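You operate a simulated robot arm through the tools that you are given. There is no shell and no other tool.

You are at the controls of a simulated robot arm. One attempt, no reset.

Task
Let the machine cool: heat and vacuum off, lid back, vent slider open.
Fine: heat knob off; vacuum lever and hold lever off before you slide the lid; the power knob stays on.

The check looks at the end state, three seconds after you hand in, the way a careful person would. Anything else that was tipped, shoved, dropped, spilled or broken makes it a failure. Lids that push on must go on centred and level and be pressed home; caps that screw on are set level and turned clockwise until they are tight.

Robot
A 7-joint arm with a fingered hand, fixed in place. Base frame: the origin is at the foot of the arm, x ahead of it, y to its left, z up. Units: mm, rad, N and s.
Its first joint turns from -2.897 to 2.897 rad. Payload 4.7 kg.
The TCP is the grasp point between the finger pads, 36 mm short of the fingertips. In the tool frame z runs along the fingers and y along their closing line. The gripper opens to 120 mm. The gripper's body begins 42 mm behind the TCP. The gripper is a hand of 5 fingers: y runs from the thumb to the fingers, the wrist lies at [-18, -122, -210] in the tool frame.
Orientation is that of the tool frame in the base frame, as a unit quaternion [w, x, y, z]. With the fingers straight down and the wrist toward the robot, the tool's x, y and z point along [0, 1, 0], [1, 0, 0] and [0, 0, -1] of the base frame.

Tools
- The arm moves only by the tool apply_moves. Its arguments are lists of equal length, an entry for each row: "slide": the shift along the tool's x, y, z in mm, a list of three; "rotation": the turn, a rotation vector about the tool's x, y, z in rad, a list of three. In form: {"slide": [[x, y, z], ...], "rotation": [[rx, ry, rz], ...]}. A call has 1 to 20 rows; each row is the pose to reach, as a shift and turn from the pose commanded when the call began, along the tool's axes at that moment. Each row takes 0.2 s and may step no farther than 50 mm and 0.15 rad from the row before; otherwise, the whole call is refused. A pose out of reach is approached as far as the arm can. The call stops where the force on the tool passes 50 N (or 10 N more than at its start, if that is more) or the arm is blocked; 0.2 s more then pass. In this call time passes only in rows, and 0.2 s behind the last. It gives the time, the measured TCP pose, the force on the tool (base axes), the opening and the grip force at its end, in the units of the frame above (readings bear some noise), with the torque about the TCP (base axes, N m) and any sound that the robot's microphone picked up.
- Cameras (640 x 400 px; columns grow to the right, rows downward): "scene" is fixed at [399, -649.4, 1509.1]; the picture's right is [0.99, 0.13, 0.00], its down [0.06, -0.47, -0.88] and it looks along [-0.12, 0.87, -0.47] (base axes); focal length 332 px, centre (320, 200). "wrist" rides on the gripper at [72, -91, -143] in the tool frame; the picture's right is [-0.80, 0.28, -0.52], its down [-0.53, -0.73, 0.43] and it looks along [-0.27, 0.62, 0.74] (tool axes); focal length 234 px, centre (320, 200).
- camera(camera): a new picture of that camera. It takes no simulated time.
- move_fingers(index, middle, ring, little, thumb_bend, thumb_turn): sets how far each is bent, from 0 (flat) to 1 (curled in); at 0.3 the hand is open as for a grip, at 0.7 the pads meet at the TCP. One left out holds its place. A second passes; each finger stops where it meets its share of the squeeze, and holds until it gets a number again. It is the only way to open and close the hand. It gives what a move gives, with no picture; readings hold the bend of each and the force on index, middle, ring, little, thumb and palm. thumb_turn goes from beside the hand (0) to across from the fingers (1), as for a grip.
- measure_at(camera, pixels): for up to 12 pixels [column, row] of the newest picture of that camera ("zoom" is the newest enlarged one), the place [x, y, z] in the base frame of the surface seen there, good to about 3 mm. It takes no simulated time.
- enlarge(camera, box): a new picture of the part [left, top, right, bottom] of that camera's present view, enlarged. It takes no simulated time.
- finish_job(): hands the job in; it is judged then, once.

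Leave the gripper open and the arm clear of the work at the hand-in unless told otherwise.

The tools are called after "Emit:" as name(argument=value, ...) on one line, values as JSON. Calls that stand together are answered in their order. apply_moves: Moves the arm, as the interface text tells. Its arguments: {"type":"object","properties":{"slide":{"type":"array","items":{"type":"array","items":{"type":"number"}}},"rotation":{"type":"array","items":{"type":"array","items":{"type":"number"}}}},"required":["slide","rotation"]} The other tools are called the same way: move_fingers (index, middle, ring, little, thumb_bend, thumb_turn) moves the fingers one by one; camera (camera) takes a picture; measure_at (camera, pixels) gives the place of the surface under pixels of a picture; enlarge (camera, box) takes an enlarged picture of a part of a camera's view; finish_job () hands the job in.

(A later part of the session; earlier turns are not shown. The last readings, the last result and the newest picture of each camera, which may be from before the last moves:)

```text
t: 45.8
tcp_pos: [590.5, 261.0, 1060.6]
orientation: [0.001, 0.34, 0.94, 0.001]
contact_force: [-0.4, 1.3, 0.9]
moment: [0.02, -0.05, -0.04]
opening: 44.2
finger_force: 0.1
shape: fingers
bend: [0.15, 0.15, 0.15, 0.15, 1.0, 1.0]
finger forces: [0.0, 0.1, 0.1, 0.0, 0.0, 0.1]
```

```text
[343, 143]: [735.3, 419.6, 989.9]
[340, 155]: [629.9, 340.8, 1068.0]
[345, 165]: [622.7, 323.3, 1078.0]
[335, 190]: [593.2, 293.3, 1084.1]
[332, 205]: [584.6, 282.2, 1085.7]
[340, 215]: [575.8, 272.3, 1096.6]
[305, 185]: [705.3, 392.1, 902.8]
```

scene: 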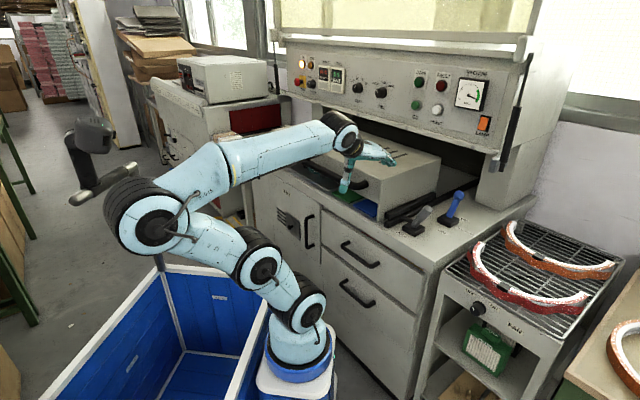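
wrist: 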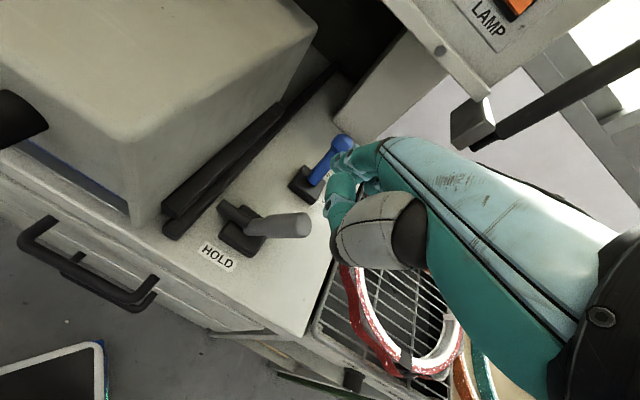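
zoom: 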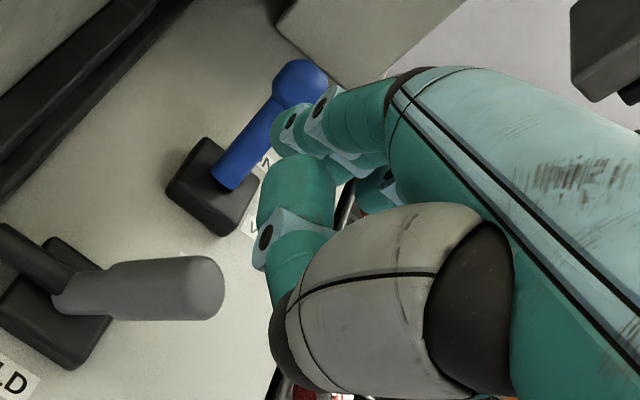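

Ball centre ≈ (u 221, v 825, z 977). I'll pass the extended fingers over the ball at z≈1040 to v≈785, then descend behind it; ball aligned with the middle/ring fingers, thumb left of it.

Emit:
apply_moves(slide=[[5, 46.3, 5], [10, 92.7, 10], [15, 139, 15], [20, 185.4, 20]], rotation=[[0, 0, 0], [0, 0, 0], [0, 0, 0], [0, 0, 0]])

Emit:
enlarge(camera="scene", box=[380, 100, 540, 240])

Emit:
camera(camera="wrist")

```text
t: 46.8
tcp_pos: [652.7, 343.2, 1022.3]
orientation: [-0.002, 0.339, 0.941, 0.001]
contact_force: [0.6, 0.7, -0.4]
moment: [0.01, 0.01, -0.01]
opening: 44.1
finger_force: 0.1
shape: fingers
bend: [0.15, 0.15, 0.15, 0.15, 1.0, 1.0]
finger forces: [0.0, 0.1, 0.0, 0.0, 0.1, 0.0]
out of reach, approached as far as the arm can: row 2, 3, 4
```

```text
2.86 times, centred on (460, 170) of scene
```

zoom: 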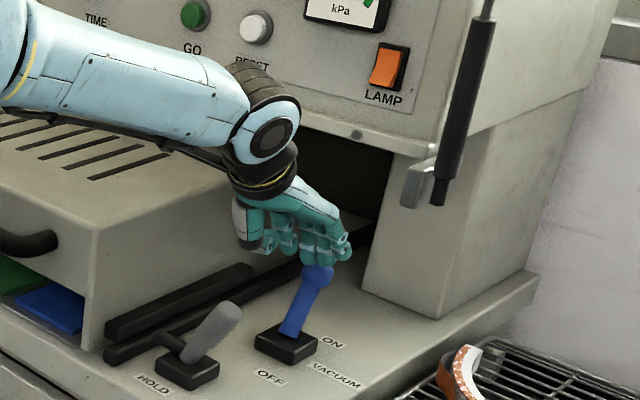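

```text
taken
```

wrist: 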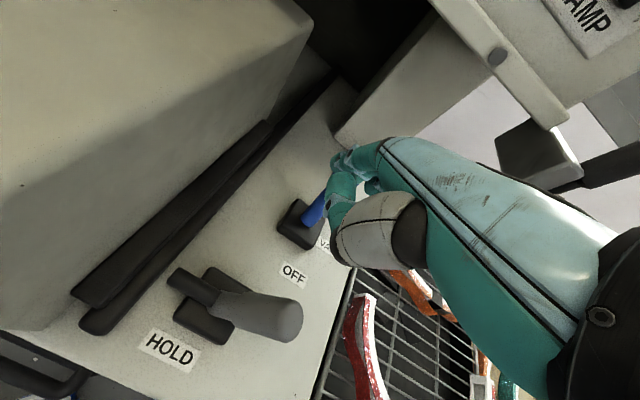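

The arm ran out of bend in this wrist configuration (wrist flipped during the earlier tilt). I'll unwind it properly: back off to a free staging spot, then pitch the hand up about the wrist (passing to the left of the forearm line), then bring it straight down. First the back-off.

Emit:
apply_moves(slide=[[2, -35, -25], [5, -75, -48], [8, -120, -48], [11, -163, -48]], rotation=[[0, 0, 0], [0, 0, 0], [0, 0, 0], [0, 0, 0]])

```text
t: 47.8
tcp_pos: [541.1, 226.3, 1072.2]
orientation: [0.0, 0.341, 0.94, 0.0]
contact_force: [-0.2, 0.1, -0.8]
moment: [-0.02, 0.08, 0.01]
opening: 44.2
finger_force: 0.0
shape: fingers
bend: [0.15, 0.15, 0.15, 0.15, 1.0, 1.0]
finger forces: [0.0, 0.0, 0.0, 0.0, 0.1, 0.0]
out of reach, approached as far as the arm can: row 1
```

Now the pitch-up about the fixed wrist, in 12 steps to about p=100°, in free space in front of the panel.

Emit:
apply_moves(slide=[[0, 29.2, -20], [0, 55.3, -44], [0, 77.5, -71.6], [0, 95.6, -102.1], [0, 109, -134.9], [0, 117.4, -169.3], [0, 120.8, -204.5], [0, 119, -239.9], [0, 112.1, -274.7], [0, 100.2, -308], [0, 83.6, -339.3]], rotation=[[-0.146, 0, 0], [-0.292, 0, 0], [-0.438, 0, 0], [-0.584, 0, 0], [-0.73, 0, 0], [-0.876, 0, 0], [-1.022, 0, 0], [-1.168, 0, 0], [-1.314, 0, 0], [-1.46, 0, 0], [-1.606, 0, 0]])

Emit:
camera(camera="scene")

```text
t: 50.2
tcp_pos: [589.8, 291.7, 1414.8]
orientation: [0.246, 0.237, 0.652, 0.677]
contact_force: [0.7, 0.3, -0.4]
moment: [-0.01, -0.03, 0.04]
opening: 44.2
finger_force: 0.1
shape: fingers
bend: [0.15, 0.15, 0.15, 0.15, 1.0, 1.0]
finger forces: [0.0, 0.0, 0.1, 0.1, 0.0, 0.1]
```

```text
taken
```

scene: 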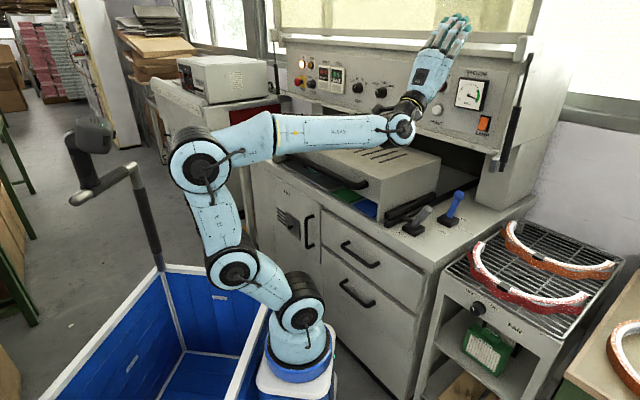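

No limit flagged this time – the unwinding works so far. I'll measure the forearm line to align the hand precisely before bringing it straight down.

Emit:
enlarge(camera="scene", box=[160, 90, 430, 220])

Emit:
measure_at(camera="scene", pixels=[[285, 132], [300, 132], [320, 132], [340, 132], [360, 131], [205, 165], [402, 127], [240, 268], [300, 313]])

```text
2.37 times, centred on (295, 155) of scene
```

zoom: 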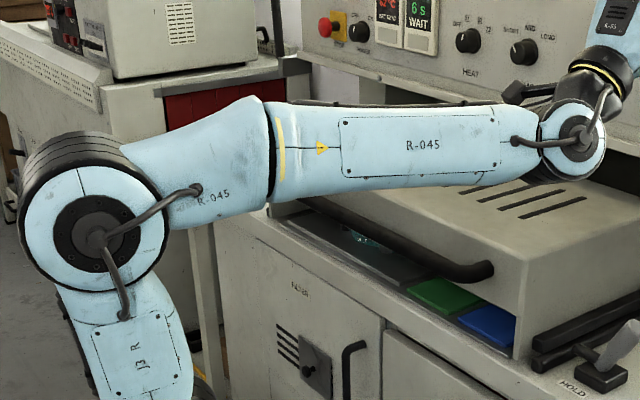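

```text
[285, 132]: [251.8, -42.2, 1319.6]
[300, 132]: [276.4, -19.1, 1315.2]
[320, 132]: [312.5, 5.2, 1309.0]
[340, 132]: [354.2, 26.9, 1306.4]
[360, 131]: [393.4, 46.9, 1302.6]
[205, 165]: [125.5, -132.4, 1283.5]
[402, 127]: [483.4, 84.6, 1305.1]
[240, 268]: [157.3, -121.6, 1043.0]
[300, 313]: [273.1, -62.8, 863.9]
```

Forearm azimuth ≈30°, hand yaw is 50°. I'll yaw the hand by -20° about the vertical through the wrist to align it with the forearm.

Emit:
apply_moves(slide=[[-24.5, 0, 0.7], [-48.9, 0, -1.5], [-72.9, 0, -6.5]], rotation=[[0, -0.1162, -0.004], [0, -0.2325, -0.008], [0, -0.349, -0.012]])

Emit:
camera(camera="scene")

Emit:
enlarge(camera="scene", box=[160, 20, 520, 220])

```text
t: 51.0
tcp_pos: [642.2, 241.7, 1415.6]
orientation: [0.359, 0.346, 0.602, 0.623]
contact_force: [0.8, -0.4, 0.7]
moment: [0.0, 0.04, -0.04]
opening: 44.1
finger_force: 0.1
shape: fingers
bend: [0.15, 0.15, 0.15, 0.15, 1.0, 1.0]
finger forces: [0.0, 0.0, 0.0, 0.0, 0.0, 0.0]
```

```text
taken
```

scene: 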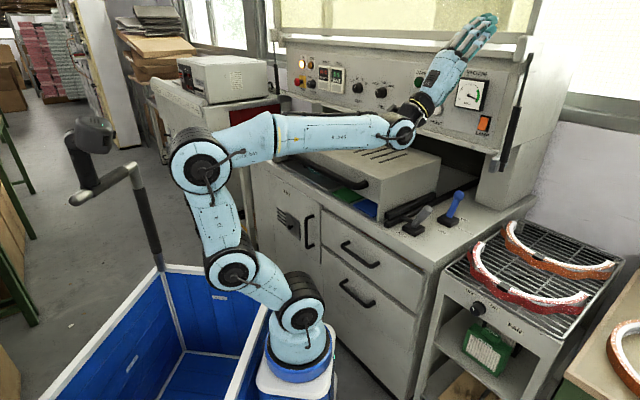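

```text
1.78 times, centred on (340, 120) of scene
```

zoom: 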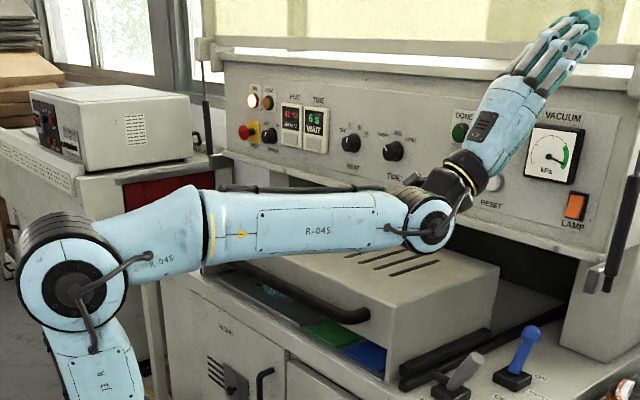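

The hand is aligned with the forearm plane. Now pitch straight down about the wrist through the aligned pose to p≈10°.

Emit:
apply_moves(slide=[[0, -31.2, 15.2], [0, -64.2, 25.9], [0, -98.4, 31.7], [0, -133.1, 32.6], [0, -167.6, 28.6], [0, -201.1, 19.6], [0, -233, 6], [0, -262.6, -12], [0, -289.4, -34.1], [0, -312.8, -59.7]], rotation=[[0.143, 0, 0], [0.286, 0, 0], [0.429, 0, 0], [0.572, 0, 0], [0.715, 0, 0], [0.858, 0, 0], [1.001, 0, 0], [1.144, 0, 0], [1.287, 0, 0], [1.43, 0, 0]])

Emit:
apply_moves(slide=[[0, 0, 0], [0, 0, 0], [0, 0, 0]], rotation=[[0, 0, 0.12], [0, 0, 0.24], [0, 0, 0.36]])

```text
t: 53.2
tcp_pos: [591.8, 239.1, 1098.8]
orientation: [-0.03, 0.506, 0.853, 0.128]
contact_force: [-0.8, -0.2, 0.3]
moment: [-0.01, -0.05, -0.05]
opening: 44.2
finger_force: 0.0
shape: fingers
bend: [0.15, 0.15, 0.15, 0.15, 1.0, 1.0]
finger forces: [0.0, 0.1, 0.0, 0.1, 0.1, 0.0]
out of reach, approached as far as the arm can: row 6, 7, 8, 9, 10
```

```text
t: 54.0
tcp_pos: [621.8, 188.9, 1058.3]
orientation: [-0.041, 0.579, 0.804, 0.126]
contact_force: [-0.2, 0.0, -0.4]
moment: [-0.04, -0.02, 0.01]
opening: 44.0
finger_force: 0.1
shape: fingers
bend: [0.15, 0.15, 0.15, 0.15, 1.0, 1.0]
finger forces: [0.1, 0.0, 0.0, 0.1, 0.1, 0.0]
out of reach, approached as far as the arm can: row 1, 2, 3
```

It swung to the left again and hit the same limit. New plan: use the unwound "hand-up" posture to do the HEAT knob now (it needs the hand horizontal anyway), then return through the left side. First, re-level with yaw 45° about the wrist, then pitch up again.

Emit:
apply_moves(slide=[[6, -5, 2], [12, -11, 4], [18, -16, 6], [24.5, -21.8, 7.5]], rotation=[[0.008, -0.033, -0.118], [0.016, -0.066, -0.236], [0.024, -0.1, -0.354], [0.0325, -0.133, -0.472]])

Emit:
apply_moves(slide=[[0, 28.7, -19.5], [0, 54.3, -42.9], [0, 76.3, -69.8], [0, 94.3, -99.5], [0, 107.8, -131.4], [0, 116.7, -165], [0, 120.6, -199.4], [0, 119.6, -234], [0, 113.8, -268.3], [0, 103, -301.3]], rotation=[[-0.143, 0, 0], [-0.286, 0, 0], [-0.429, 0, 0], [-0.572, 0, 0], [-0.715, 0, 0], [-0.858, 0, 0], [-1.001, 0, 0], [-1.144, 0, 0], [-1.287, 0, 0], [-1.43, 0, 0]])

Emit:
camera(camera="scene")

```text
t: 55.0
tcp_pos: [594.2, 203.4, 1053.0]
orientation: [0.033, 0.381, 0.921, 0.081]
contact_force: [-0.8, 0.0, 0.5]
moment: [-0.03, -0.03, 0.0]
opening: 44.4
finger_force: 0.1
shape: fingers
bend: [0.15, 0.15, 0.15, 0.15, 1.0, 1.0]
finger forces: [0.0, 0.0, 0.1, 0.1, 0.1, 0.1]
```

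```text
t: 57.2
tcp_pos: [626.0, 238.6, 1368.9]
orientation: [0.275, 0.266, 0.641, 0.665]
contact_force: [1.1, -0.4, -0.8]
moment: [-0.01, 0.0, 0.02]
opening: 44.1
finger_force: 0.0
shape: fingers
bend: [0.15, 0.15, 0.15, 0.15, 1.0, 1.0]
finger forces: [0.0, 0.1, 0.0, 0.0, 0.0, 0.1]
```

```text
taken
```

scene: 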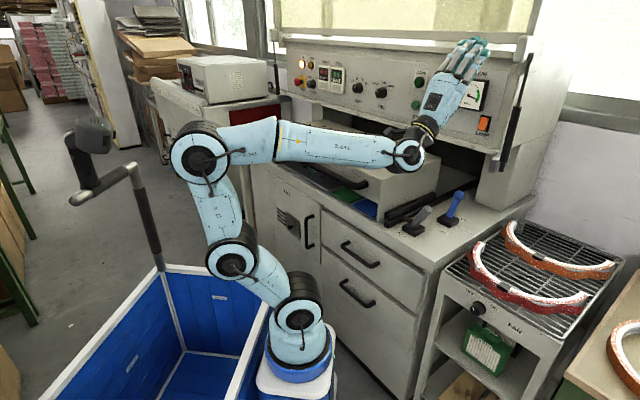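

Unwound again with no flags. Now the hand is up and horizontal at (u 274, v 611, z 1369). I'll open the hand to the grip shape and slide left along the panel (staying ≥150 mm in front of it) to the HEAT knob region u≈-303, z≈1262.

Emit:
move_fingers(index=0.3, middle=0.3, ring=0.3, little=0.3, thumb_bend=0.3, thumb_turn=1.0)

Emit:
apply_moves(slide=[[44.4, -8.3, 1.9], [88.8, -16.6, 3.9], [133.2, -24.9, 5.8], [177.5, -33.2, 7.8], [221.9, -41.5, 9.7], [266.3, -49.8, 11.6], [310.7, -58.1, 13.6], [355.1, -66.4, 15.5], [399.5, -74.7, 17.4], [443.8, -83, 19.4], [488.2, -91.3, 21.3], [532.6, -99.6, 23.3], [577, -107.9, 25.2]], rotation=[[0, 0, 0], [0, 0, 0], [0, 0, 0], [0, 0, 0], [0, 0, 0], [0, 0, 0], [0, 0, 0], [0, 0, 0], [0, 0, 0], [0, 0, 0], [0, 0, 0], [0, 0, 0], [0, 0, 0]])

Emit:
camera(camera="wrist")

Emit:
camera(camera="scene")

```text
t: 58.2
tcp_pos: [627.9, 240.0, 1368.4]
orientation: [0.275, 0.266, 0.642, 0.665]
contact_force: [0.7, 0.4, 0.4]
moment: [0.05, 0.01, -0.02]
opening: 122.3
finger_force: 0.1
shape: fingers
bend: [0.3, 0.3, 0.3, 0.3, 0.3, 0.98]
finger forces: [0.0, 0.1, 0.0, 0.0, 0.0, 0.0]
```

```text
t: 61.0
tcp_pos: [240.2, 668.5, 1259.6]
orientation: [0.274, 0.267, 0.641, 0.665]
contact_force: [-0.3, -1.0, 0.7]
moment: [-0.08, 0.03, 0.02]
opening: 122.4
finger_force: 0.1
shape: fingers
bend: [0.3, 0.3, 0.3, 0.3, 0.3, 0.98]
finger forces: [0.1, 0.0, 0.1, 0.0, 0.0, 0.0]
```

```text
taken
```

wrist: 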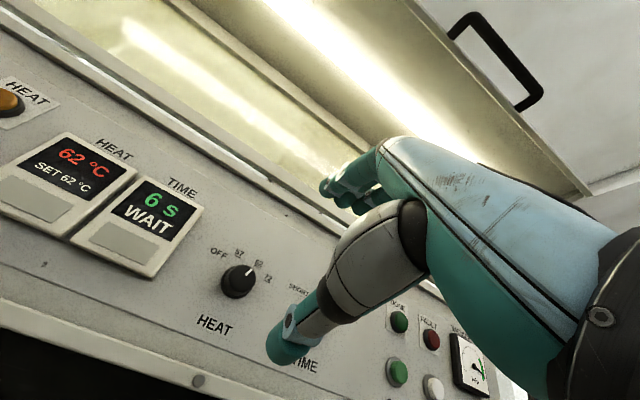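

```text
taken
```

scene: 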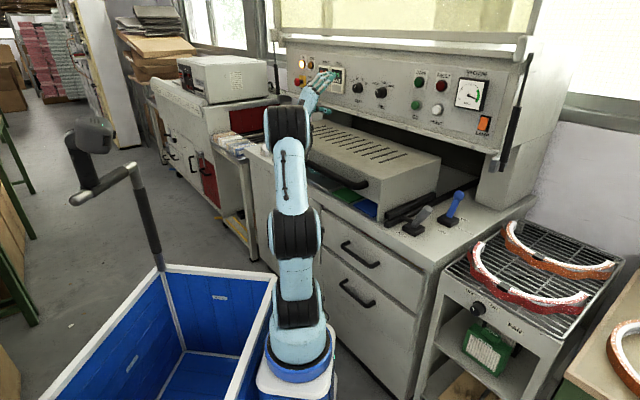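

Excellent, no limits flagged and the HEAT knob is visible in the wrist view at (238,280), pointer toward 62. I'll enlarge and measure the knob and the panel surface.

Emit:
enlarge(camera="wrist", box=[180, 225, 300, 345])

Emit:
measure_at(camera="zoom", pixels=[[310, 185], [300, 200], [290, 175], [330, 190], [305, 225], [240, 215], [310, 290], [400, 240], [330, 80], [180, 110], [420, 150], [130, 300]])

Emit:
measure_at(camera="wrist", pixels=[[215, 325], [200, 240], [180, 200], [60, 170], [140, 230], [285, 325], [275, 345], [330, 190], [350, 170], [300, 320], [400, 345], [60, 260]])

```text
3.33 times, centred on (240, 285) of wrist
```

zoom: 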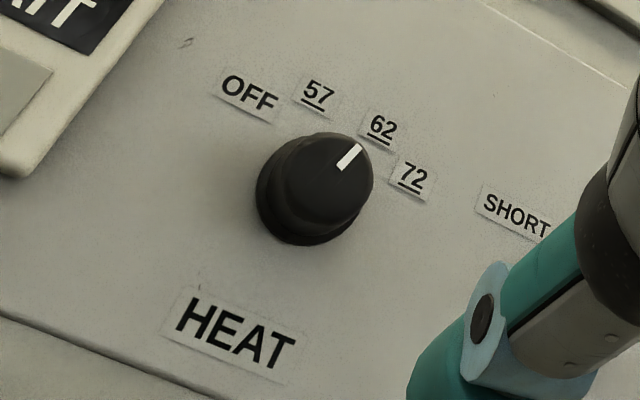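

```text
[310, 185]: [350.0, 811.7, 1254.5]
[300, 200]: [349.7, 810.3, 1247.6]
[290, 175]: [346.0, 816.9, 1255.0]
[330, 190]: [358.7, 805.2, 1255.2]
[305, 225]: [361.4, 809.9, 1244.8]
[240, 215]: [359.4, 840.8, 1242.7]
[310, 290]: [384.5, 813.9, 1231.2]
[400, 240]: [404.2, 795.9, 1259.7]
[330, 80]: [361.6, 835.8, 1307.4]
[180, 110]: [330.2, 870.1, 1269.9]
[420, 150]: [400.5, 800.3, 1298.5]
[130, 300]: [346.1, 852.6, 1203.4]
```

```text
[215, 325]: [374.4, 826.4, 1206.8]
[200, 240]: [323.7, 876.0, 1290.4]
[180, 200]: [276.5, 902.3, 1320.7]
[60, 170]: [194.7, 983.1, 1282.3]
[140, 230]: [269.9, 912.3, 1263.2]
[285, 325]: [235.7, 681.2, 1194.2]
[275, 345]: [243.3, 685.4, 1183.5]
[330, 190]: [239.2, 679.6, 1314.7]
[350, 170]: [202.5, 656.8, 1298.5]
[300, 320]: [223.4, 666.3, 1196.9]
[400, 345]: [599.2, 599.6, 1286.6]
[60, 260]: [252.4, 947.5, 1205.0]
```

The panel is vertical at v≈848; the HEAT knob axis is about u≈-319, z≈1259, front face v≈820, radius ≈17 mm. I'll centre the TCP on that axis at standoff, level the tool exactly, then test pre-rolling clockwise (+0.6 rad about tool z) so that I can turn counter-clockwise afterwards.

Emit:
apply_moves(slide=[[16, 0, 0]], rotation=[[0.035, 0, 0]])

Emit:
apply_moves(slide=[[0, 0, 0], [0, 0, 0], [0, 0, 0], [0, 0, 0], [0, 0, 0]], rotation=[[0, 0, 0.13], [0, 0, 0.26], [0, 0, 0.39], [0, 0, 0.52], [0, 0, 0.65]])

```text
t: 61.4
tcp_pos: [228.1, 678.1, 1258.5]
orientation: [0.269, 0.27, 0.654, 0.654]
contact_force: [-0.3, -0.4, 0.7]
moment: [0.0, -0.01, 0.02]
opening: 122.0
finger_force: 0.2
shape: fingers
bend: [0.3, 0.3, 0.3, 0.3, 0.3, 0.98]
finger forces: [0.0, 0.0, 0.1, 0.0, 0.0, 0.0]
```

```text
t: 62.6
tcp_pos: [228.1, 679.5, 1261.3]
orientation: [0.046, 0.465, 0.533, 0.706]
contact_force: [-0.2, 0.0, 0.4]
moment: [-0.04, -0.01, 0.04]
opening: 122.1
finger_force: 0.0
shape: fingers
bend: [0.3, 0.3, 0.3, 0.3, 0.3, 0.98]
finger forces: [0.0, 0.1, 0.0, 0.1, 0.0, 0.0]
```

Pre-roll worked. I'll rehearse the full counter-clockwise turn (-1.45 rad) here in free air to see if the joint range suffices.

Emit:
apply_moves(slide=[[0, 0, 0], [0, 0, 0], [0, 0, 0], [0, 0, 0], [0, 0, 0], [0, 0, 0], [0, 0, 0], [0, 0, 0], [0, 0, 0], [0, 0, 0]], rotation=[[0, 0, -0.145], [0, 0, -0.29], [0, 0, -0.435], [0, 0, -0.58], [0, 0, -0.725], [0, 0, -0.87], [0, 0, -1.015], [0, 0, -1.16], [0, 0, -1.305], [0, 0, -1.45]])

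Emit:
camera(camera="wrist")

```text
t: 64.8
tcp_pos: [228.0, 678.5, 1261.2]
orientation: [0.503, -0.006, 0.708, 0.496]
contact_force: [-0.2, 0.9, -0.9]
moment: [0.0, 0.01, -0.02]
opening: 122.3
finger_force: 0.1
shape: fingers
bend: [0.3, 0.3, 0.3, 0.3, 0.3, 0.98]
finger forces: [0.0, 0.0, 0.0, 0.0, 0.0, 0.1]
```

```text
taken
```

wrist: 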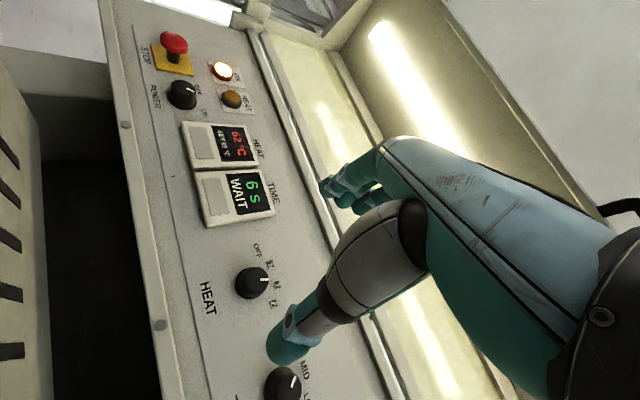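

The full turn range is available. From this different viewpoint I'll double-check the knob axis position.

Emit:
enlarge(camera="wrist", box=[200, 230, 310, 330])

Emit:
measure_at(camera="zoom", pixels=[[310, 205], [340, 205], [325, 185], [325, 225], [270, 205], [300, 160], [350, 230]])

```text
4.00 times, centred on (255, 280) of wrist
```

zoom: 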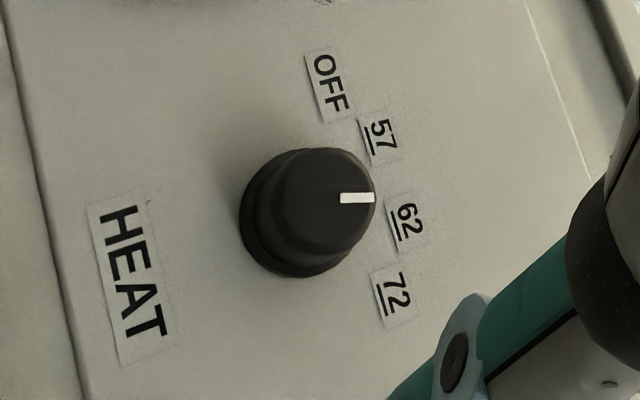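

```text
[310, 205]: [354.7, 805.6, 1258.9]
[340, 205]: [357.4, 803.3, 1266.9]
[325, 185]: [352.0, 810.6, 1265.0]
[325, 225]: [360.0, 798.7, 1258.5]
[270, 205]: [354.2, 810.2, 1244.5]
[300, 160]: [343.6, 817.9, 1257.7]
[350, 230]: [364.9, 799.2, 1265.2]
```

Axis confirmed: u≈-319, z≈1260. I'll roll back to the pre-rolled start and advance to v≈770 first.

Emit:
apply_moves(slide=[[0, 0, 0], [0, 0, 0], [0, 0, 0], [0, 0, 0], [0, 0, 0], [0, 0, 0], [0, 0, 0], [0, 0, 0], [0, 0, 0], [0, 0, 0], [0, 0, 43], [0, 0, 86], [0, 0, 128]], rotation=[[0, 0, 0.145], [0, 0, 0.29], [0, 0, 0.435], [0, 0, 0.58], [0, 0, 0.725], [0, 0, 0.87], [0, 0, 1.015], [0, 0, 1.16], [0, 0, 1.305], [0, 0, 1.45], [0, 0, 1.45], [0, 0, 1.45], [0, 0, 1.45]])

Emit:
camera(camera="wrist")

Emit:
enlarge(camera="scene", box=[270, 50, 430, 150])

```text
t: 67.6
tcp_pos: [319.7, 768.0, 1261.5]
orientation: [0.046, 0.465, 0.533, 0.706]
contact_force: [-0.7, -0.7, 2.0]
moment: [-0.07, 0.07, 0.0]
opening: 122.2
finger_force: 0.0
shape: fingers
bend: [0.3, 0.3, 0.3, 0.3, 0.3, 0.98]
finger forces: [0.0, 0.0, 0.1, 0.0, 0.1, 0.1]
```

```text
taken
```

wrist: 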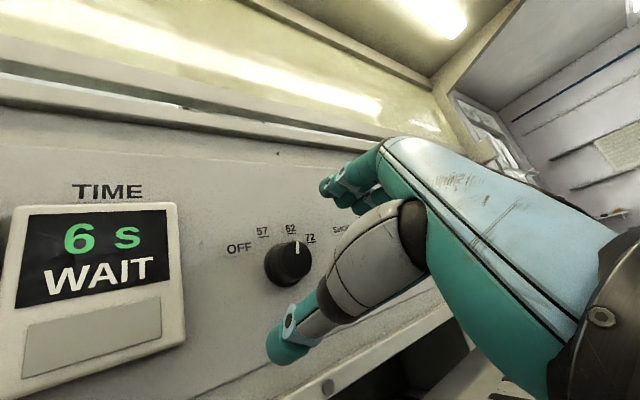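

```text
4.00 times, centred on (350, 100) of scene
```

zoom: 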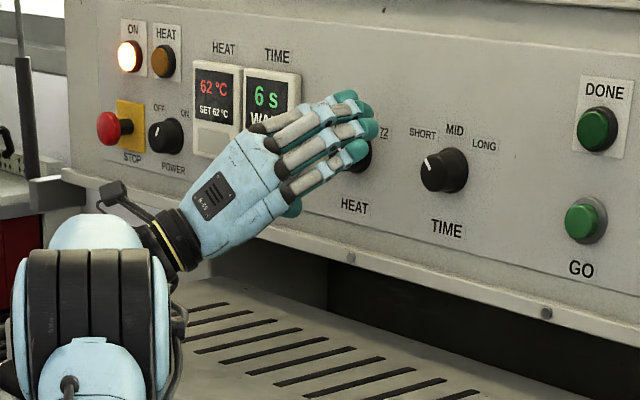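

Well placed: the knob is between the thumb and fingers ahead. Advance 39 mm to v≈808 and then close thumb, index and middle gradually.

Emit:
apply_moves(slide=[[1.5, 0, 20], [1.5, 0, 38]], rotation=[[0, 0, 0], [0, 0, 0]])

Emit:
move_fingers(index=0.48, middle=0.48, thumb_bend=0.48)

Emit:
camera(camera="wrist")

Emit:
enlarge(camera="wrist", box=[210, 120, 430, 370])

```text
t: 68.2
tcp_pos: [344.9, 795.8, 1261.2]
orientation: [0.047, 0.465, 0.533, 0.705]
contact_force: [-1.6, 0.2, 1.0]
moment: [-0.01, 0.0, 0.0]
opening: 122.3
finger_force: 0.1
shape: fingers
bend: [0.3, 0.3, 0.3, 0.3, 0.3, 0.98]
finger forces: [0.1, 0.0, 0.0, 0.0, 0.0, 0.1]
```

```text
t: 69.2
tcp_pos: [346.1, 796.4, 1260.1]
orientation: [0.047, 0.466, 0.533, 0.705]
contact_force: [-0.3, 0.5, -0.8]
moment: [0.04, 0.03, 0.03]
opening: 69.5
finger_force: 0.0
shape: fingers
bend: [0.48, 0.48, 0.3, 0.3, 0.48, 1.0]
finger forces: [0.1, 0.0, 0.1, 0.1, 0.1, 0.0]
```

```text
taken
```

wrist: 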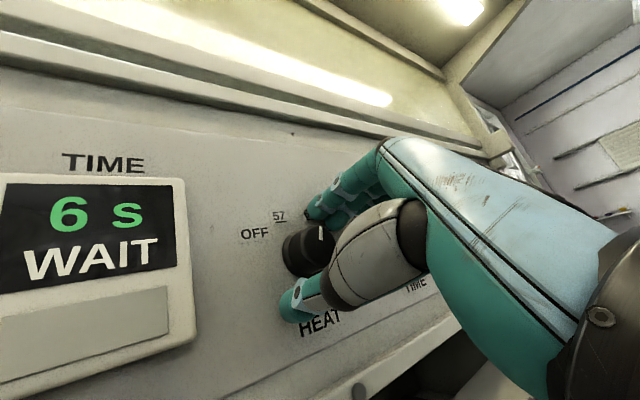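

```text
1.60 times, centred on (320, 245) of wrist
```

zoom: 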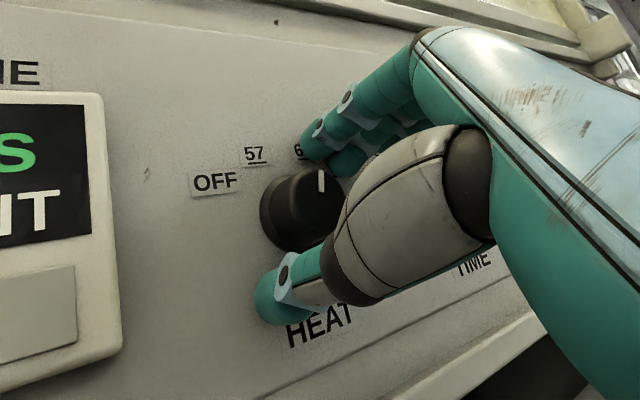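

The fingers straddle the knob with a 70 mm gap. Closing further in steps.

Emit:
move_fingers(index=0.57, middle=0.57, thumb_bend=0.57)

Emit:
move_fingers(index=0.66, middle=0.66, thumb_bend=0.66)

Emit:
enlarge(camera="wrist", box=[210, 120, 430, 370])

```text
t: 70.2
tcp_pos: [346.4, 796.8, 1260.6]
orientation: [0.047, 0.465, 0.533, 0.705]
contact_force: [0.1, 0.0, 0.6]
moment: [0.0, 0.0, -0.02]
opening: 45.4
finger_force: 0.0
shape: fingers
bend: [0.56, 0.56, 0.3, 0.3, 0.56, 1.0]
finger forces: [0.1, 0.1, 0.1, 0.1, 0.0, 0.0]
```

```text
t: 71.2
tcp_pos: [344.9, 796.9, 1259.9]
orientation: [0.046, 0.465, 0.533, 0.706]
contact_force: [2.6, -2.4, 3.7]
moment: [0.11, -0.08, -0.13]
opening: 38.0
finger_force: 9.5
shape: fingers
bend: [0.59, 0.62, 0.3, 0.3, 0.6, 1.0]
finger forces: [6.9, 4.3, 0.1, 0.0, 7.0, 0.0]
```

```text
1.60 times, centred on (320, 245) of wrist
```

zoom: 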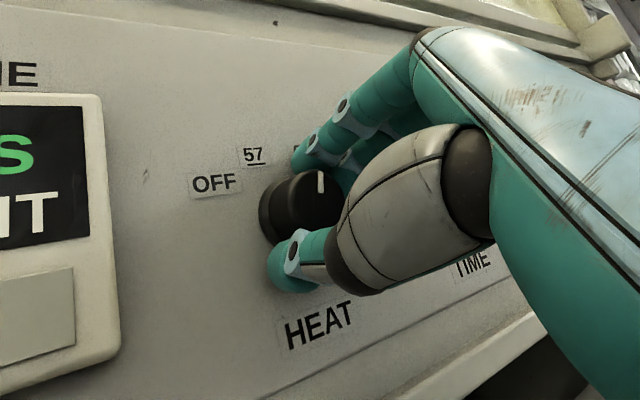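

The knob is gripped (index 7 N, middle 4 N, thumb 7 N). I'll firm the grip slightly, then turn counter-clockwise 0.35 rad and check that the pointer follows.

Emit:
move_fingers(index=0.72, middle=0.72, thumb_bend=0.72)

Emit:
apply_moves(slide=[[0, 0, 0], [0, 0, 0], [0, 0, 0], [0, 0, 0]], rotation=[[0, 0, -0.09], [0, 0, -0.18], [0, 0, -0.27], [0, 0, -0.36]])

Emit:
enlarge(camera="wrist", box=[210, 120, 430, 370])

Emit:
enlarge(camera="scene", box=[290, 55, 410, 130])

```text
t: 72.2
tcp_pos: [346.4, 795.7, 1260.4]
orientation: [0.047, 0.465, 0.533, 0.705]
contact_force: [2.5, -3.2, 1.3]
moment: [0.04, -0.03, -0.15]
opening: 37.4
finger_force: 13.4
shape: fingers
bend: [0.58, 0.62, 0.3, 0.3, 0.62, 1.0]
finger forces: [8.0, 7.3, 0.0, 0.1, 13.0, 0.0]
```

```text
t: 73.2
tcp_pos: [346.2, 797.9, 1261.2]
orientation: [0.172, 0.362, 0.608, 0.685]
contact_force: [2.7, -6.6, -0.1]
moment: [0.03, -0.02, -0.18]
opening: 37.5
finger_force: 15.4
shape: fingers
bend: [0.58, 0.62, 0.3, 0.3, 0.62, 1.0]
finger forces: [7.6, 9.0, 0.0, 0.0, 14.2, 0.1]
```

```text
1.60 times, centred on (320, 245) of wrist
```

zoom: 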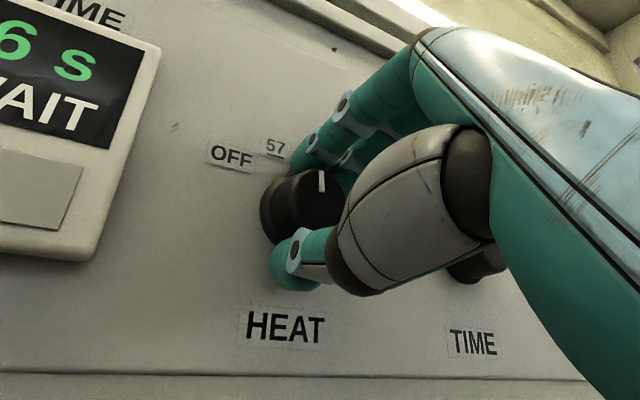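

```text
5.33 times, centred on (350, 92) of scene
```

zoom: 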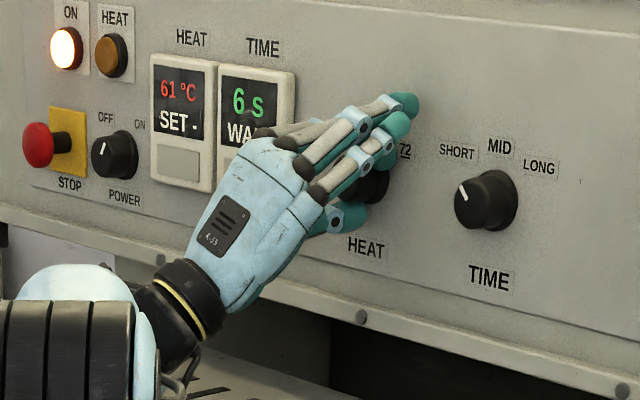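

The pointer moves with the hand (it stays fixed in the wrist view); the display now shows "SET -". I'll continue the turn by about -1.04 rad to reach OFF (80° total).

Emit:
apply_moves(slide=[[0, 0, 0], [0, 0, 0], [0, 0, 0], [0, 0, 0], [0, 0, 0], [0, 0, 0], [0, 0, 0], [0, 0, 0]], rotation=[[0, 0, -0.13], [0, 0, -0.26], [0, 0, -0.39], [0, 0, -0.52], [0, 0, -0.65], [0, 0, -0.78], [0, 0, -0.91], [0, 0, -1.04]])

Emit:
enlarge(camera="wrist", box=[210, 120, 430, 370])

Emit:
enlarge(camera="scene", box=[290, 55, 410, 130])

```text
t: 75.0
tcp_pos: [347.0, 797.5, 1262.6]
orientation: [0.492, 0.013, 0.706, 0.509]
contact_force: [5.1, -6.6, 9.1]
moment: [0.41, -0.03, -0.25]
opening: 37.5
finger_force: 16.4
shape: fingers
bend: [0.58, 0.63, 0.3, 0.3, 0.62, 1.0]
finger forces: [7.6, 12.1, 0.0, 0.1, 13.0, 0.1]
```

```text
1.60 times, centred on (320, 245) of wrist
```

zoom: 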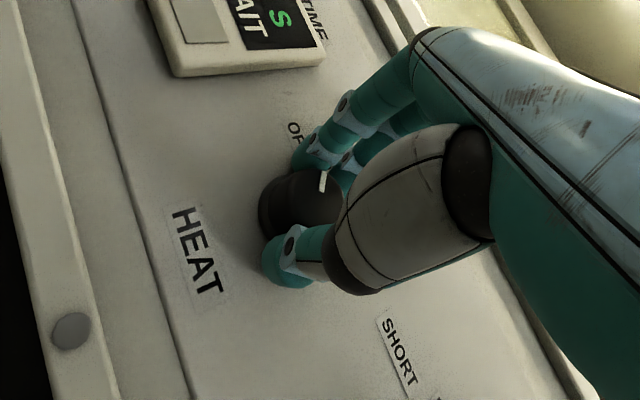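

```text
5.33 times, centred on (350, 92) of scene
```

zoom: 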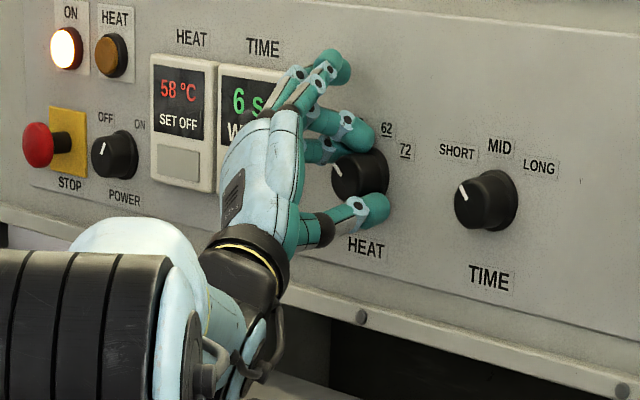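

The display reads "SET OFF" and the temperature is falling. I'll open the fingers and retreat, then verify the pointer.

Emit:
move_fingers(index=0.3, middle=0.3, thumb_bend=0.3)

Emit:
apply_moves(slide=[[0, 0, -40], [0, 0, -80], [0, 0, -120], [0, 0, -160]], rotation=[[0, 0, 0], [0, 0, 0], [0, 0, 0], [0, 0, 0]])

Emit:
enlarge(camera="scene", box=[280, 50, 400, 125])

Emit:
camera(camera="wrist")

```text
t: 76.0
tcp_pos: [345.9, 796.9, 1261.4]
orientation: [0.49, 0.012, 0.707, 0.509]
contact_force: [0.4, -0.4, 0.0]
moment: [-0.04, -0.02, -0.05]
opening: 121.7
finger_force: 0.1
shape: fingers
bend: [0.3, 0.3, 0.3, 0.3, 0.3, 0.98]
finger forces: [0.0, 0.1, 0.0, 0.0, 0.1, 0.0]
```

```text
t: 77.0
tcp_pos: [231.4, 684.9, 1258.8]
orientation: [0.49, 0.012, 0.707, 0.509]
contact_force: [0.7, 1.2, -0.3]
moment: [0.02, 0.0, 0.0]
opening: 121.9
finger_force: 0.0
shape: fingers
bend: [0.3, 0.3, 0.3, 0.3, 0.3, 0.98]
finger forces: [0.0, 0.0, 0.0, 0.0, 0.0, 0.0]
```

```text
5.33 times, centred on (340, 88) of scene
```

zoom: 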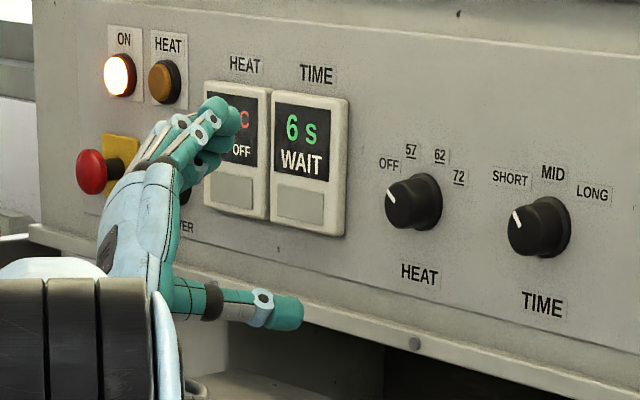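

```text
taken
```

wrist: 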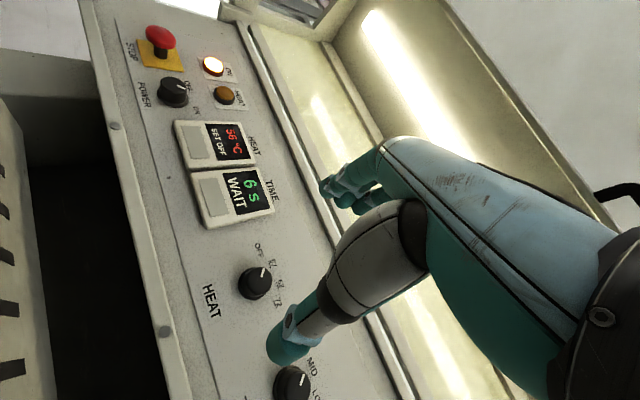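

HEAT is at OFF. Now I roll the hand back to upright, retreat to v≈498, then pitch down to 30° in the left region where the arm had been comfortable earlier.

Emit:
apply_moves(slide=[[0, 0, -25], [0, 0, -50], [0, 0, -75], [0, 0, -100], [0, 0, -125], [0, 0, -150]], rotation=[[0, 0, 0.125], [0, 0, 0.25], [0, 0, 0.375], [0, 0, 0.5], [0, 0, 0.625], [0, 0, 0.75]])

Emit:
apply_moves(slide=[[-8.4, -1, -13.9], [-16.8, -2, -27.8], [-25.1, -3, -41.6], [-33.5, -4, -55.5], [-41.9, -5, -69.4], [-50.3, -6, -83.3], [-58.6, -7, -97.1], [-67, -8, -111]], rotation=[[0.131, 0, 0], [0.262, 0, 0], [0.393, 0, 0], [0.524, 0, 0], [0.654, 0, 0], [0.785, 0, 0], [0.916, 0, 0], [1.047, 0, 0]])

Emit:
camera(camera="scene")

```text
t: 78.4
tcp_pos: [126.0, 577.8, 1261.2]
orientation: [0.269, 0.272, 0.653, 0.653]
contact_force: [0.4, 0.1, -0.9]
moment: [0.03, -0.02, 0.0]
opening: 121.8
finger_force: 0.1
shape: fingers
bend: [0.3, 0.3, 0.3, 0.3, 0.3, 0.98]
finger forces: [0.0, 0.1, 0.1, 0.0, 0.0, 0.0]
```

```text
t: 80.2
tcp_pos: [95.0, 450.0, 1253.5]
orientation: [0.098, 0.369, 0.893, 0.239]
contact_force: [-0.9, -0.2, 0.1]
moment: [0.01, -0.06, -0.02]
opening: 121.9
finger_force: 0.0
shape: fingers
bend: [0.3, 0.3, 0.3, 0.3, 0.3, 0.98]
finger forces: [0.0, 0.1, 0.1, 0.0, 0.1, 0.0]
```

```text
taken
```

scene: 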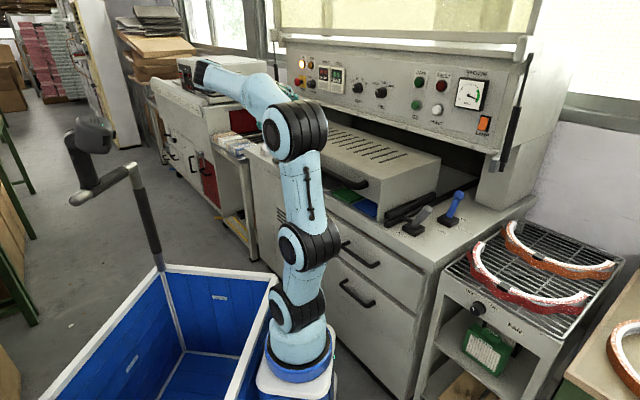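

No limits flagged; the arm is back in the same posture as earlier (t≈25). I'll do the vent slider from here: it should go to the left stop (its start was near the right end, so left is the opened end with the most slot area exposed). Form the pointing hand and descend to the right side of the knob.

Emit:
move_fingers(index=0.1, middle=1.0, ring=1.0, little=1.0, thumb_bend=0.2)

Emit:
apply_moves(slide=[[9.9, -24.5, 38.3], [19.9, -49, 76.6], [29.8, -73.5, 114.8], [39.7, -97.9, 153.1], [49.7, -122.4, 191.4], [59.6, -146.9, 229.7], [69.5, -171.4, 267.9], [79.5, -195.9, 306.2], [89.4, -220.4, 344.5], [99.3, -244.9, 382.8], [109.3, -269.3, 421.1], [119.2, -293.8, 459.4], [129.1, -318.3, 497.6], [139.1, -342.8, 535.9], [149, -367.3, 574.2]], rotation=[[0, 0, 0], [0, 0, 0], [0, 0, 0], [0, 0, 0], [0, 0, 0], [0, 0, 0], [0, 0, 0], [0, 0, 0], [0, 0, 0], [0, 0, 0], [0, 0, 0], [0, 0, 0], [0, 0, 0], [0, 0, 0], [0, 0, 0]])

Emit:
camera(camera="wrist")

Emit:
camera(camera="scene")

```text
t: 81.2
tcp_pos: [94.5, 449.6, 1253.3]
orientation: [0.098, 0.369, 0.893, 0.239]
contact_force: [0.4, -1.0, 0.6]
moment: [-0.03, 0.02, 0.03]
opening: 165.4
finger_force: 0.0
shape: fingers
bend: [0.1, 1.0, 1.0, 1.0, 0.2, 0.97]
finger forces: [0.0, 0.1, 0.0, 0.0, 0.1, 0.0]
```

```text
t: 84.4
tcp_pos: [-34.8, 535.5, 573.0]
orientation: [0.097, 0.369, 0.893, 0.24]
contact_force: [-0.5, -1.1, -0.3]
moment: [-0.02, 0.02, -0.02]
opening: 165.3
finger_force: 0.0
shape: fingers
bend: [0.1, 1.0, 1.0, 1.0, 0.2, 0.97]
finger forces: [0.0, 0.0, 0.0, 0.0, 0.1, 0.1]
```

```text
taken
```

wrist: 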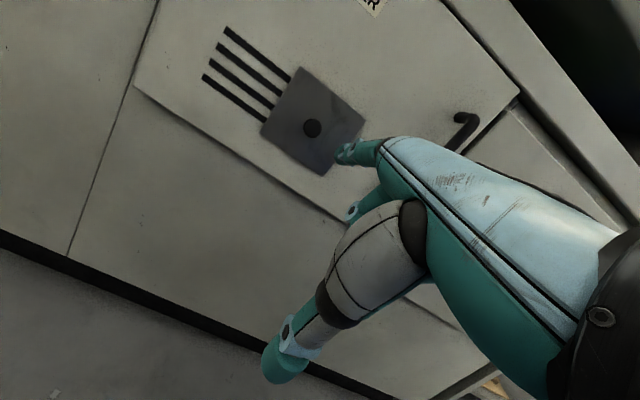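

```text
taken
```

scene: 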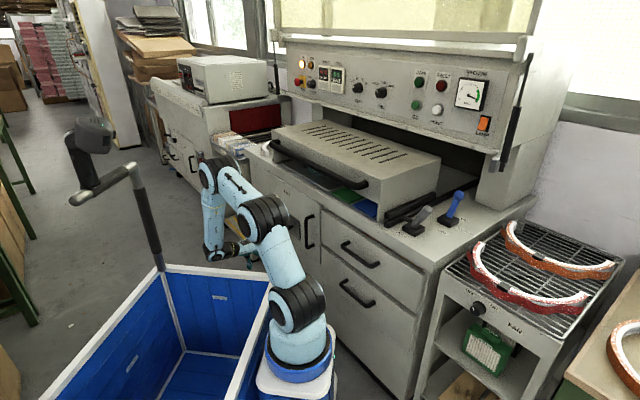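

At u≈-403, right of the slider knob. Now forward 100 mm, then sweep left pushing the knob.

Emit:
apply_moves(slide=[[0, 29, 16.7], [0, 58, 33.3], [0, 86.6, 50], [12, 86.6, 50], [24, 86.6, 50], [36, 86.6, 50], [48, 86.6, 50], [60, 86.6, 50], [72, 86.6, 50], [84, 86.6, 50], [96, 86.6, 50], [108, 86.6, 50], [120, 86.6, 50]], rotation=[[0, 0, 0], [0, 0, 0], [0, 0, 0], [0, 0, 0], [0, 0, 0], [0, 0, 0], [0, 0, 0], [0, 0, 0], [0, 0, 0], [0, 0, 0], [0, 0, 0], [0, 0, 0], [0, 0, 0]])

Emit:
camera(camera="wrist")

Emit:
enlarge(camera="wrist", box=[180, 60, 440, 220])

```text
t: 87.2
tcp_pos: [-47.5, 691.4, 574.5]
orientation: [0.099, 0.37, 0.892, 0.239]
contact_force: [-1.2, -1.2, 0.4]
moment: [0.15, -0.07, -0.1]
opening: 166.1
finger_force: 0.4
shape: fingers
bend: [0.1, 1.0, 1.0, 1.0, 0.2, 0.97]
finger forces: [1.5, 0.1, 0.0, 0.0, 0.0, 0.0]
```

```text
taken
```

wrist: 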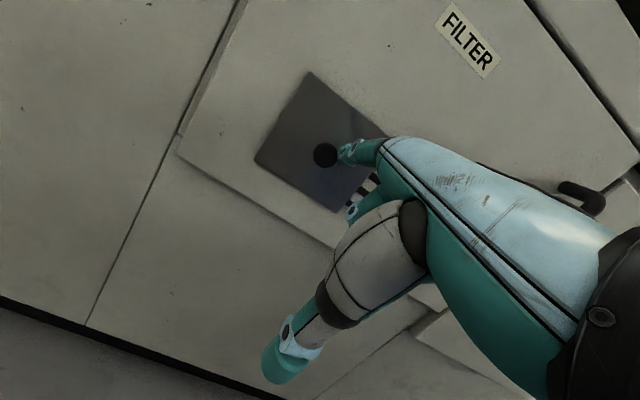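

```text
2.46 times, centred on (310, 140) of wrist
```

zoom: 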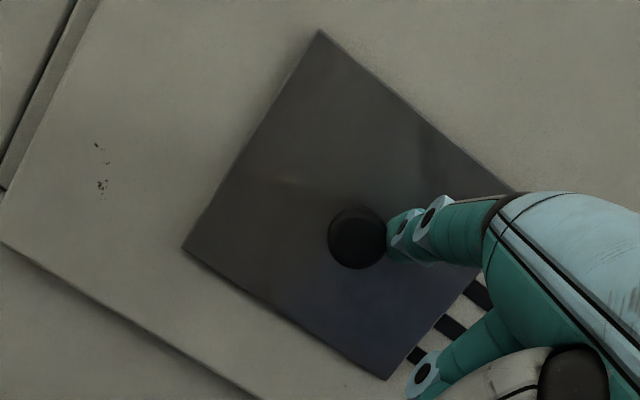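

The slider moved with the finger. Pushing the last ~26 mm to the left stop.

Emit:
apply_moves(slide=[[6, 0, 0], [12, 0, 0], [18, 0, 0], [24, 0, 0], [28, 0, 0]], rotation=[[0, 0, 0], [0, 0, 0], [0, 0, 0], [0, 0, 0], [0, 0, 0]])

Emit:
apply_moves(slide=[[-5, 0, 0], [-5, -40, -23], [-5, -80, -46], [-5, -104, -60], [-40, -104, -60], [-80, -104, -60]], rotation=[[0, 0, 0], [0, 0, 0], [0, 0, 0], [0, 0, 0], [0, 0, 0], [0, 0, 0]])

Emit:
enlarge(camera="wrist", box=[140, 0, 460, 200])

Emit:
measure_at(camera="zoom", pixels=[[277, 110], [198, 243], [412, 220], [326, 335], [300, 236]])

```text
t: 88.4
tcp_pos: [-66.5, 709.0, 572.9]
orientation: [0.098, 0.369, 0.893, 0.239]
contact_force: [5.8, -7.4, 1.0]
moment: [0.34, 0.15, -0.84]
opening: 166.1
finger_force: 4.5
shape: fingers
bend: [0.1, 1.0, 1.0, 1.0, 0.2, 0.97]
finger forces: [8.4, 0.0, 0.0, 0.0, 0.0, 0.0]
```

```text
t: 89.8
tcp_pos: [-96.9, 567.0, 575.6]
orientation: [0.098, 0.368, 0.893, 0.239]
contact_force: [0.9, -0.3, -0.6]
moment: [-0.02, -0.02, 0.01]
opening: 165.7
finger_force: 0.2
shape: fingers
bend: [0.1, 1.0, 1.0, 1.0, 0.2, 0.97]
finger forces: [0.0, 0.0, 0.0, 0.1, 0.1, 0.1]
```

```text
2.00 times, centred on (300, 100) of wrist
```

zoom: 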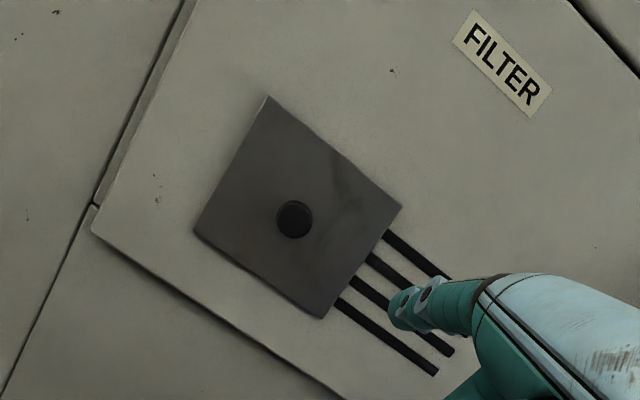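

```text
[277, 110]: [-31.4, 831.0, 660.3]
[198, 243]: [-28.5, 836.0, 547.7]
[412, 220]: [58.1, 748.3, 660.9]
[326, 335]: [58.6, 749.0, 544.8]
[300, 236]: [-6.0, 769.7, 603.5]
```

Slider is at the left (open) stop. Now back up to the comfortable upper-left pose and over to the right with the tool pointing down, by the same route that worked before.

Emit:
apply_moves(slide=[[-14.6, 25.6, -37.3], [-29.1, 51.3, -74.7], [-43.7, 76.9, -112], [-58.3, 102.6, -149.4], [-72.9, 128.2, -186.7], [-87.4, 153.8, -224.1], [-102, 179.5, -261.4], [-116.6, 205.1, -298.8], [-131.1, 230.8, -336.1], [-145.7, 256.4, -373.5], [-160.3, 282, -410.8], [-174.8, 307.7, -448.2], [-189.4, 333.3, -485.5], [-204, 359, -522.9], [-218.5, 384.6, -560.2]], rotation=[[0, 0, 0], [0, 0, 0], [0, 0, 0], [0, 0, 0], [0, 0, 0], [0, 0, 0], [0, 0, 0], [0, 0, 0], [0, 0, 0], [0, 0, 0], [0, 0, 0], [0, 0, 0], [0, 0, 0], [0, 0, 0], [0, 0, 0]])

Emit:
apply_moves(slide=[[-45, 4, 14], [-91, 8, 29], [-136, 11, 43], [-182, 15, 57], [-227, 19, 72], [-273, 23, 86], [-318, 26, 100], [-364, 30, 115], [-409, 34, 129]], rotation=[[0.058, 0, 0], [0.116, 0, 0], [0.175, 0, 0], [0.233, 0, 0], [0.291, 0, 0], [0.349, 0, 0], [0.407, 0, 0], [0.466, 0, 0], [0.524, 0, 0]])

Emit:
camera(camera="scene")

```text
t: 93.0
tcp_pos: [99.2, 449.7, 1250.5]
orientation: [0.099, 0.368, 0.893, 0.239]
contact_force: [0.0, 1.2, -1.0]
moment: [-0.01, -0.03, -0.06]
opening: 165.5
finger_force: 0.0
shape: fingers
bend: [0.1, 1.0, 1.0, 1.0, 0.2, 0.97]
finger forces: [0.0, 0.0, 0.0, 0.0, 0.0, 0.0]
```

```text
t: 95.0
tcp_pos: [408.3, 247.0, 1181.1]
orientation: [0.025, 0.389, 0.921, 0.014]
contact_force: [2.4, 3.0, -2.6]
moment: [-0.2, 0.1, 0.06]
opening: 165.7
finger_force: 0.1
shape: fingers
bend: [0.1, 1.0, 1.0, 1.0, 0.2, 0.97]
finger forces: [0.0, 0.0, 0.0, 0.0, 0.0, 0.0]
out of reach, approached as far as the arm can: row 8, 9
```

```text
taken
```

scene: 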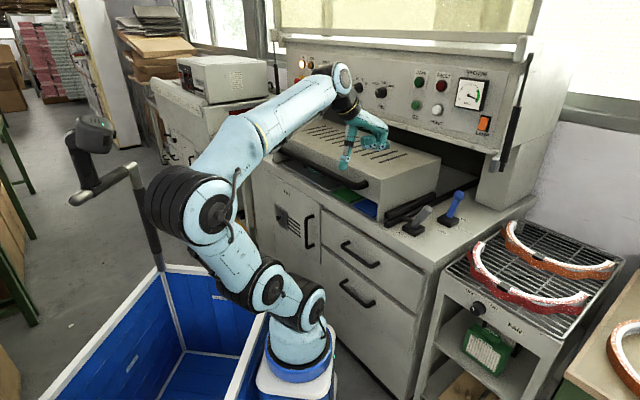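

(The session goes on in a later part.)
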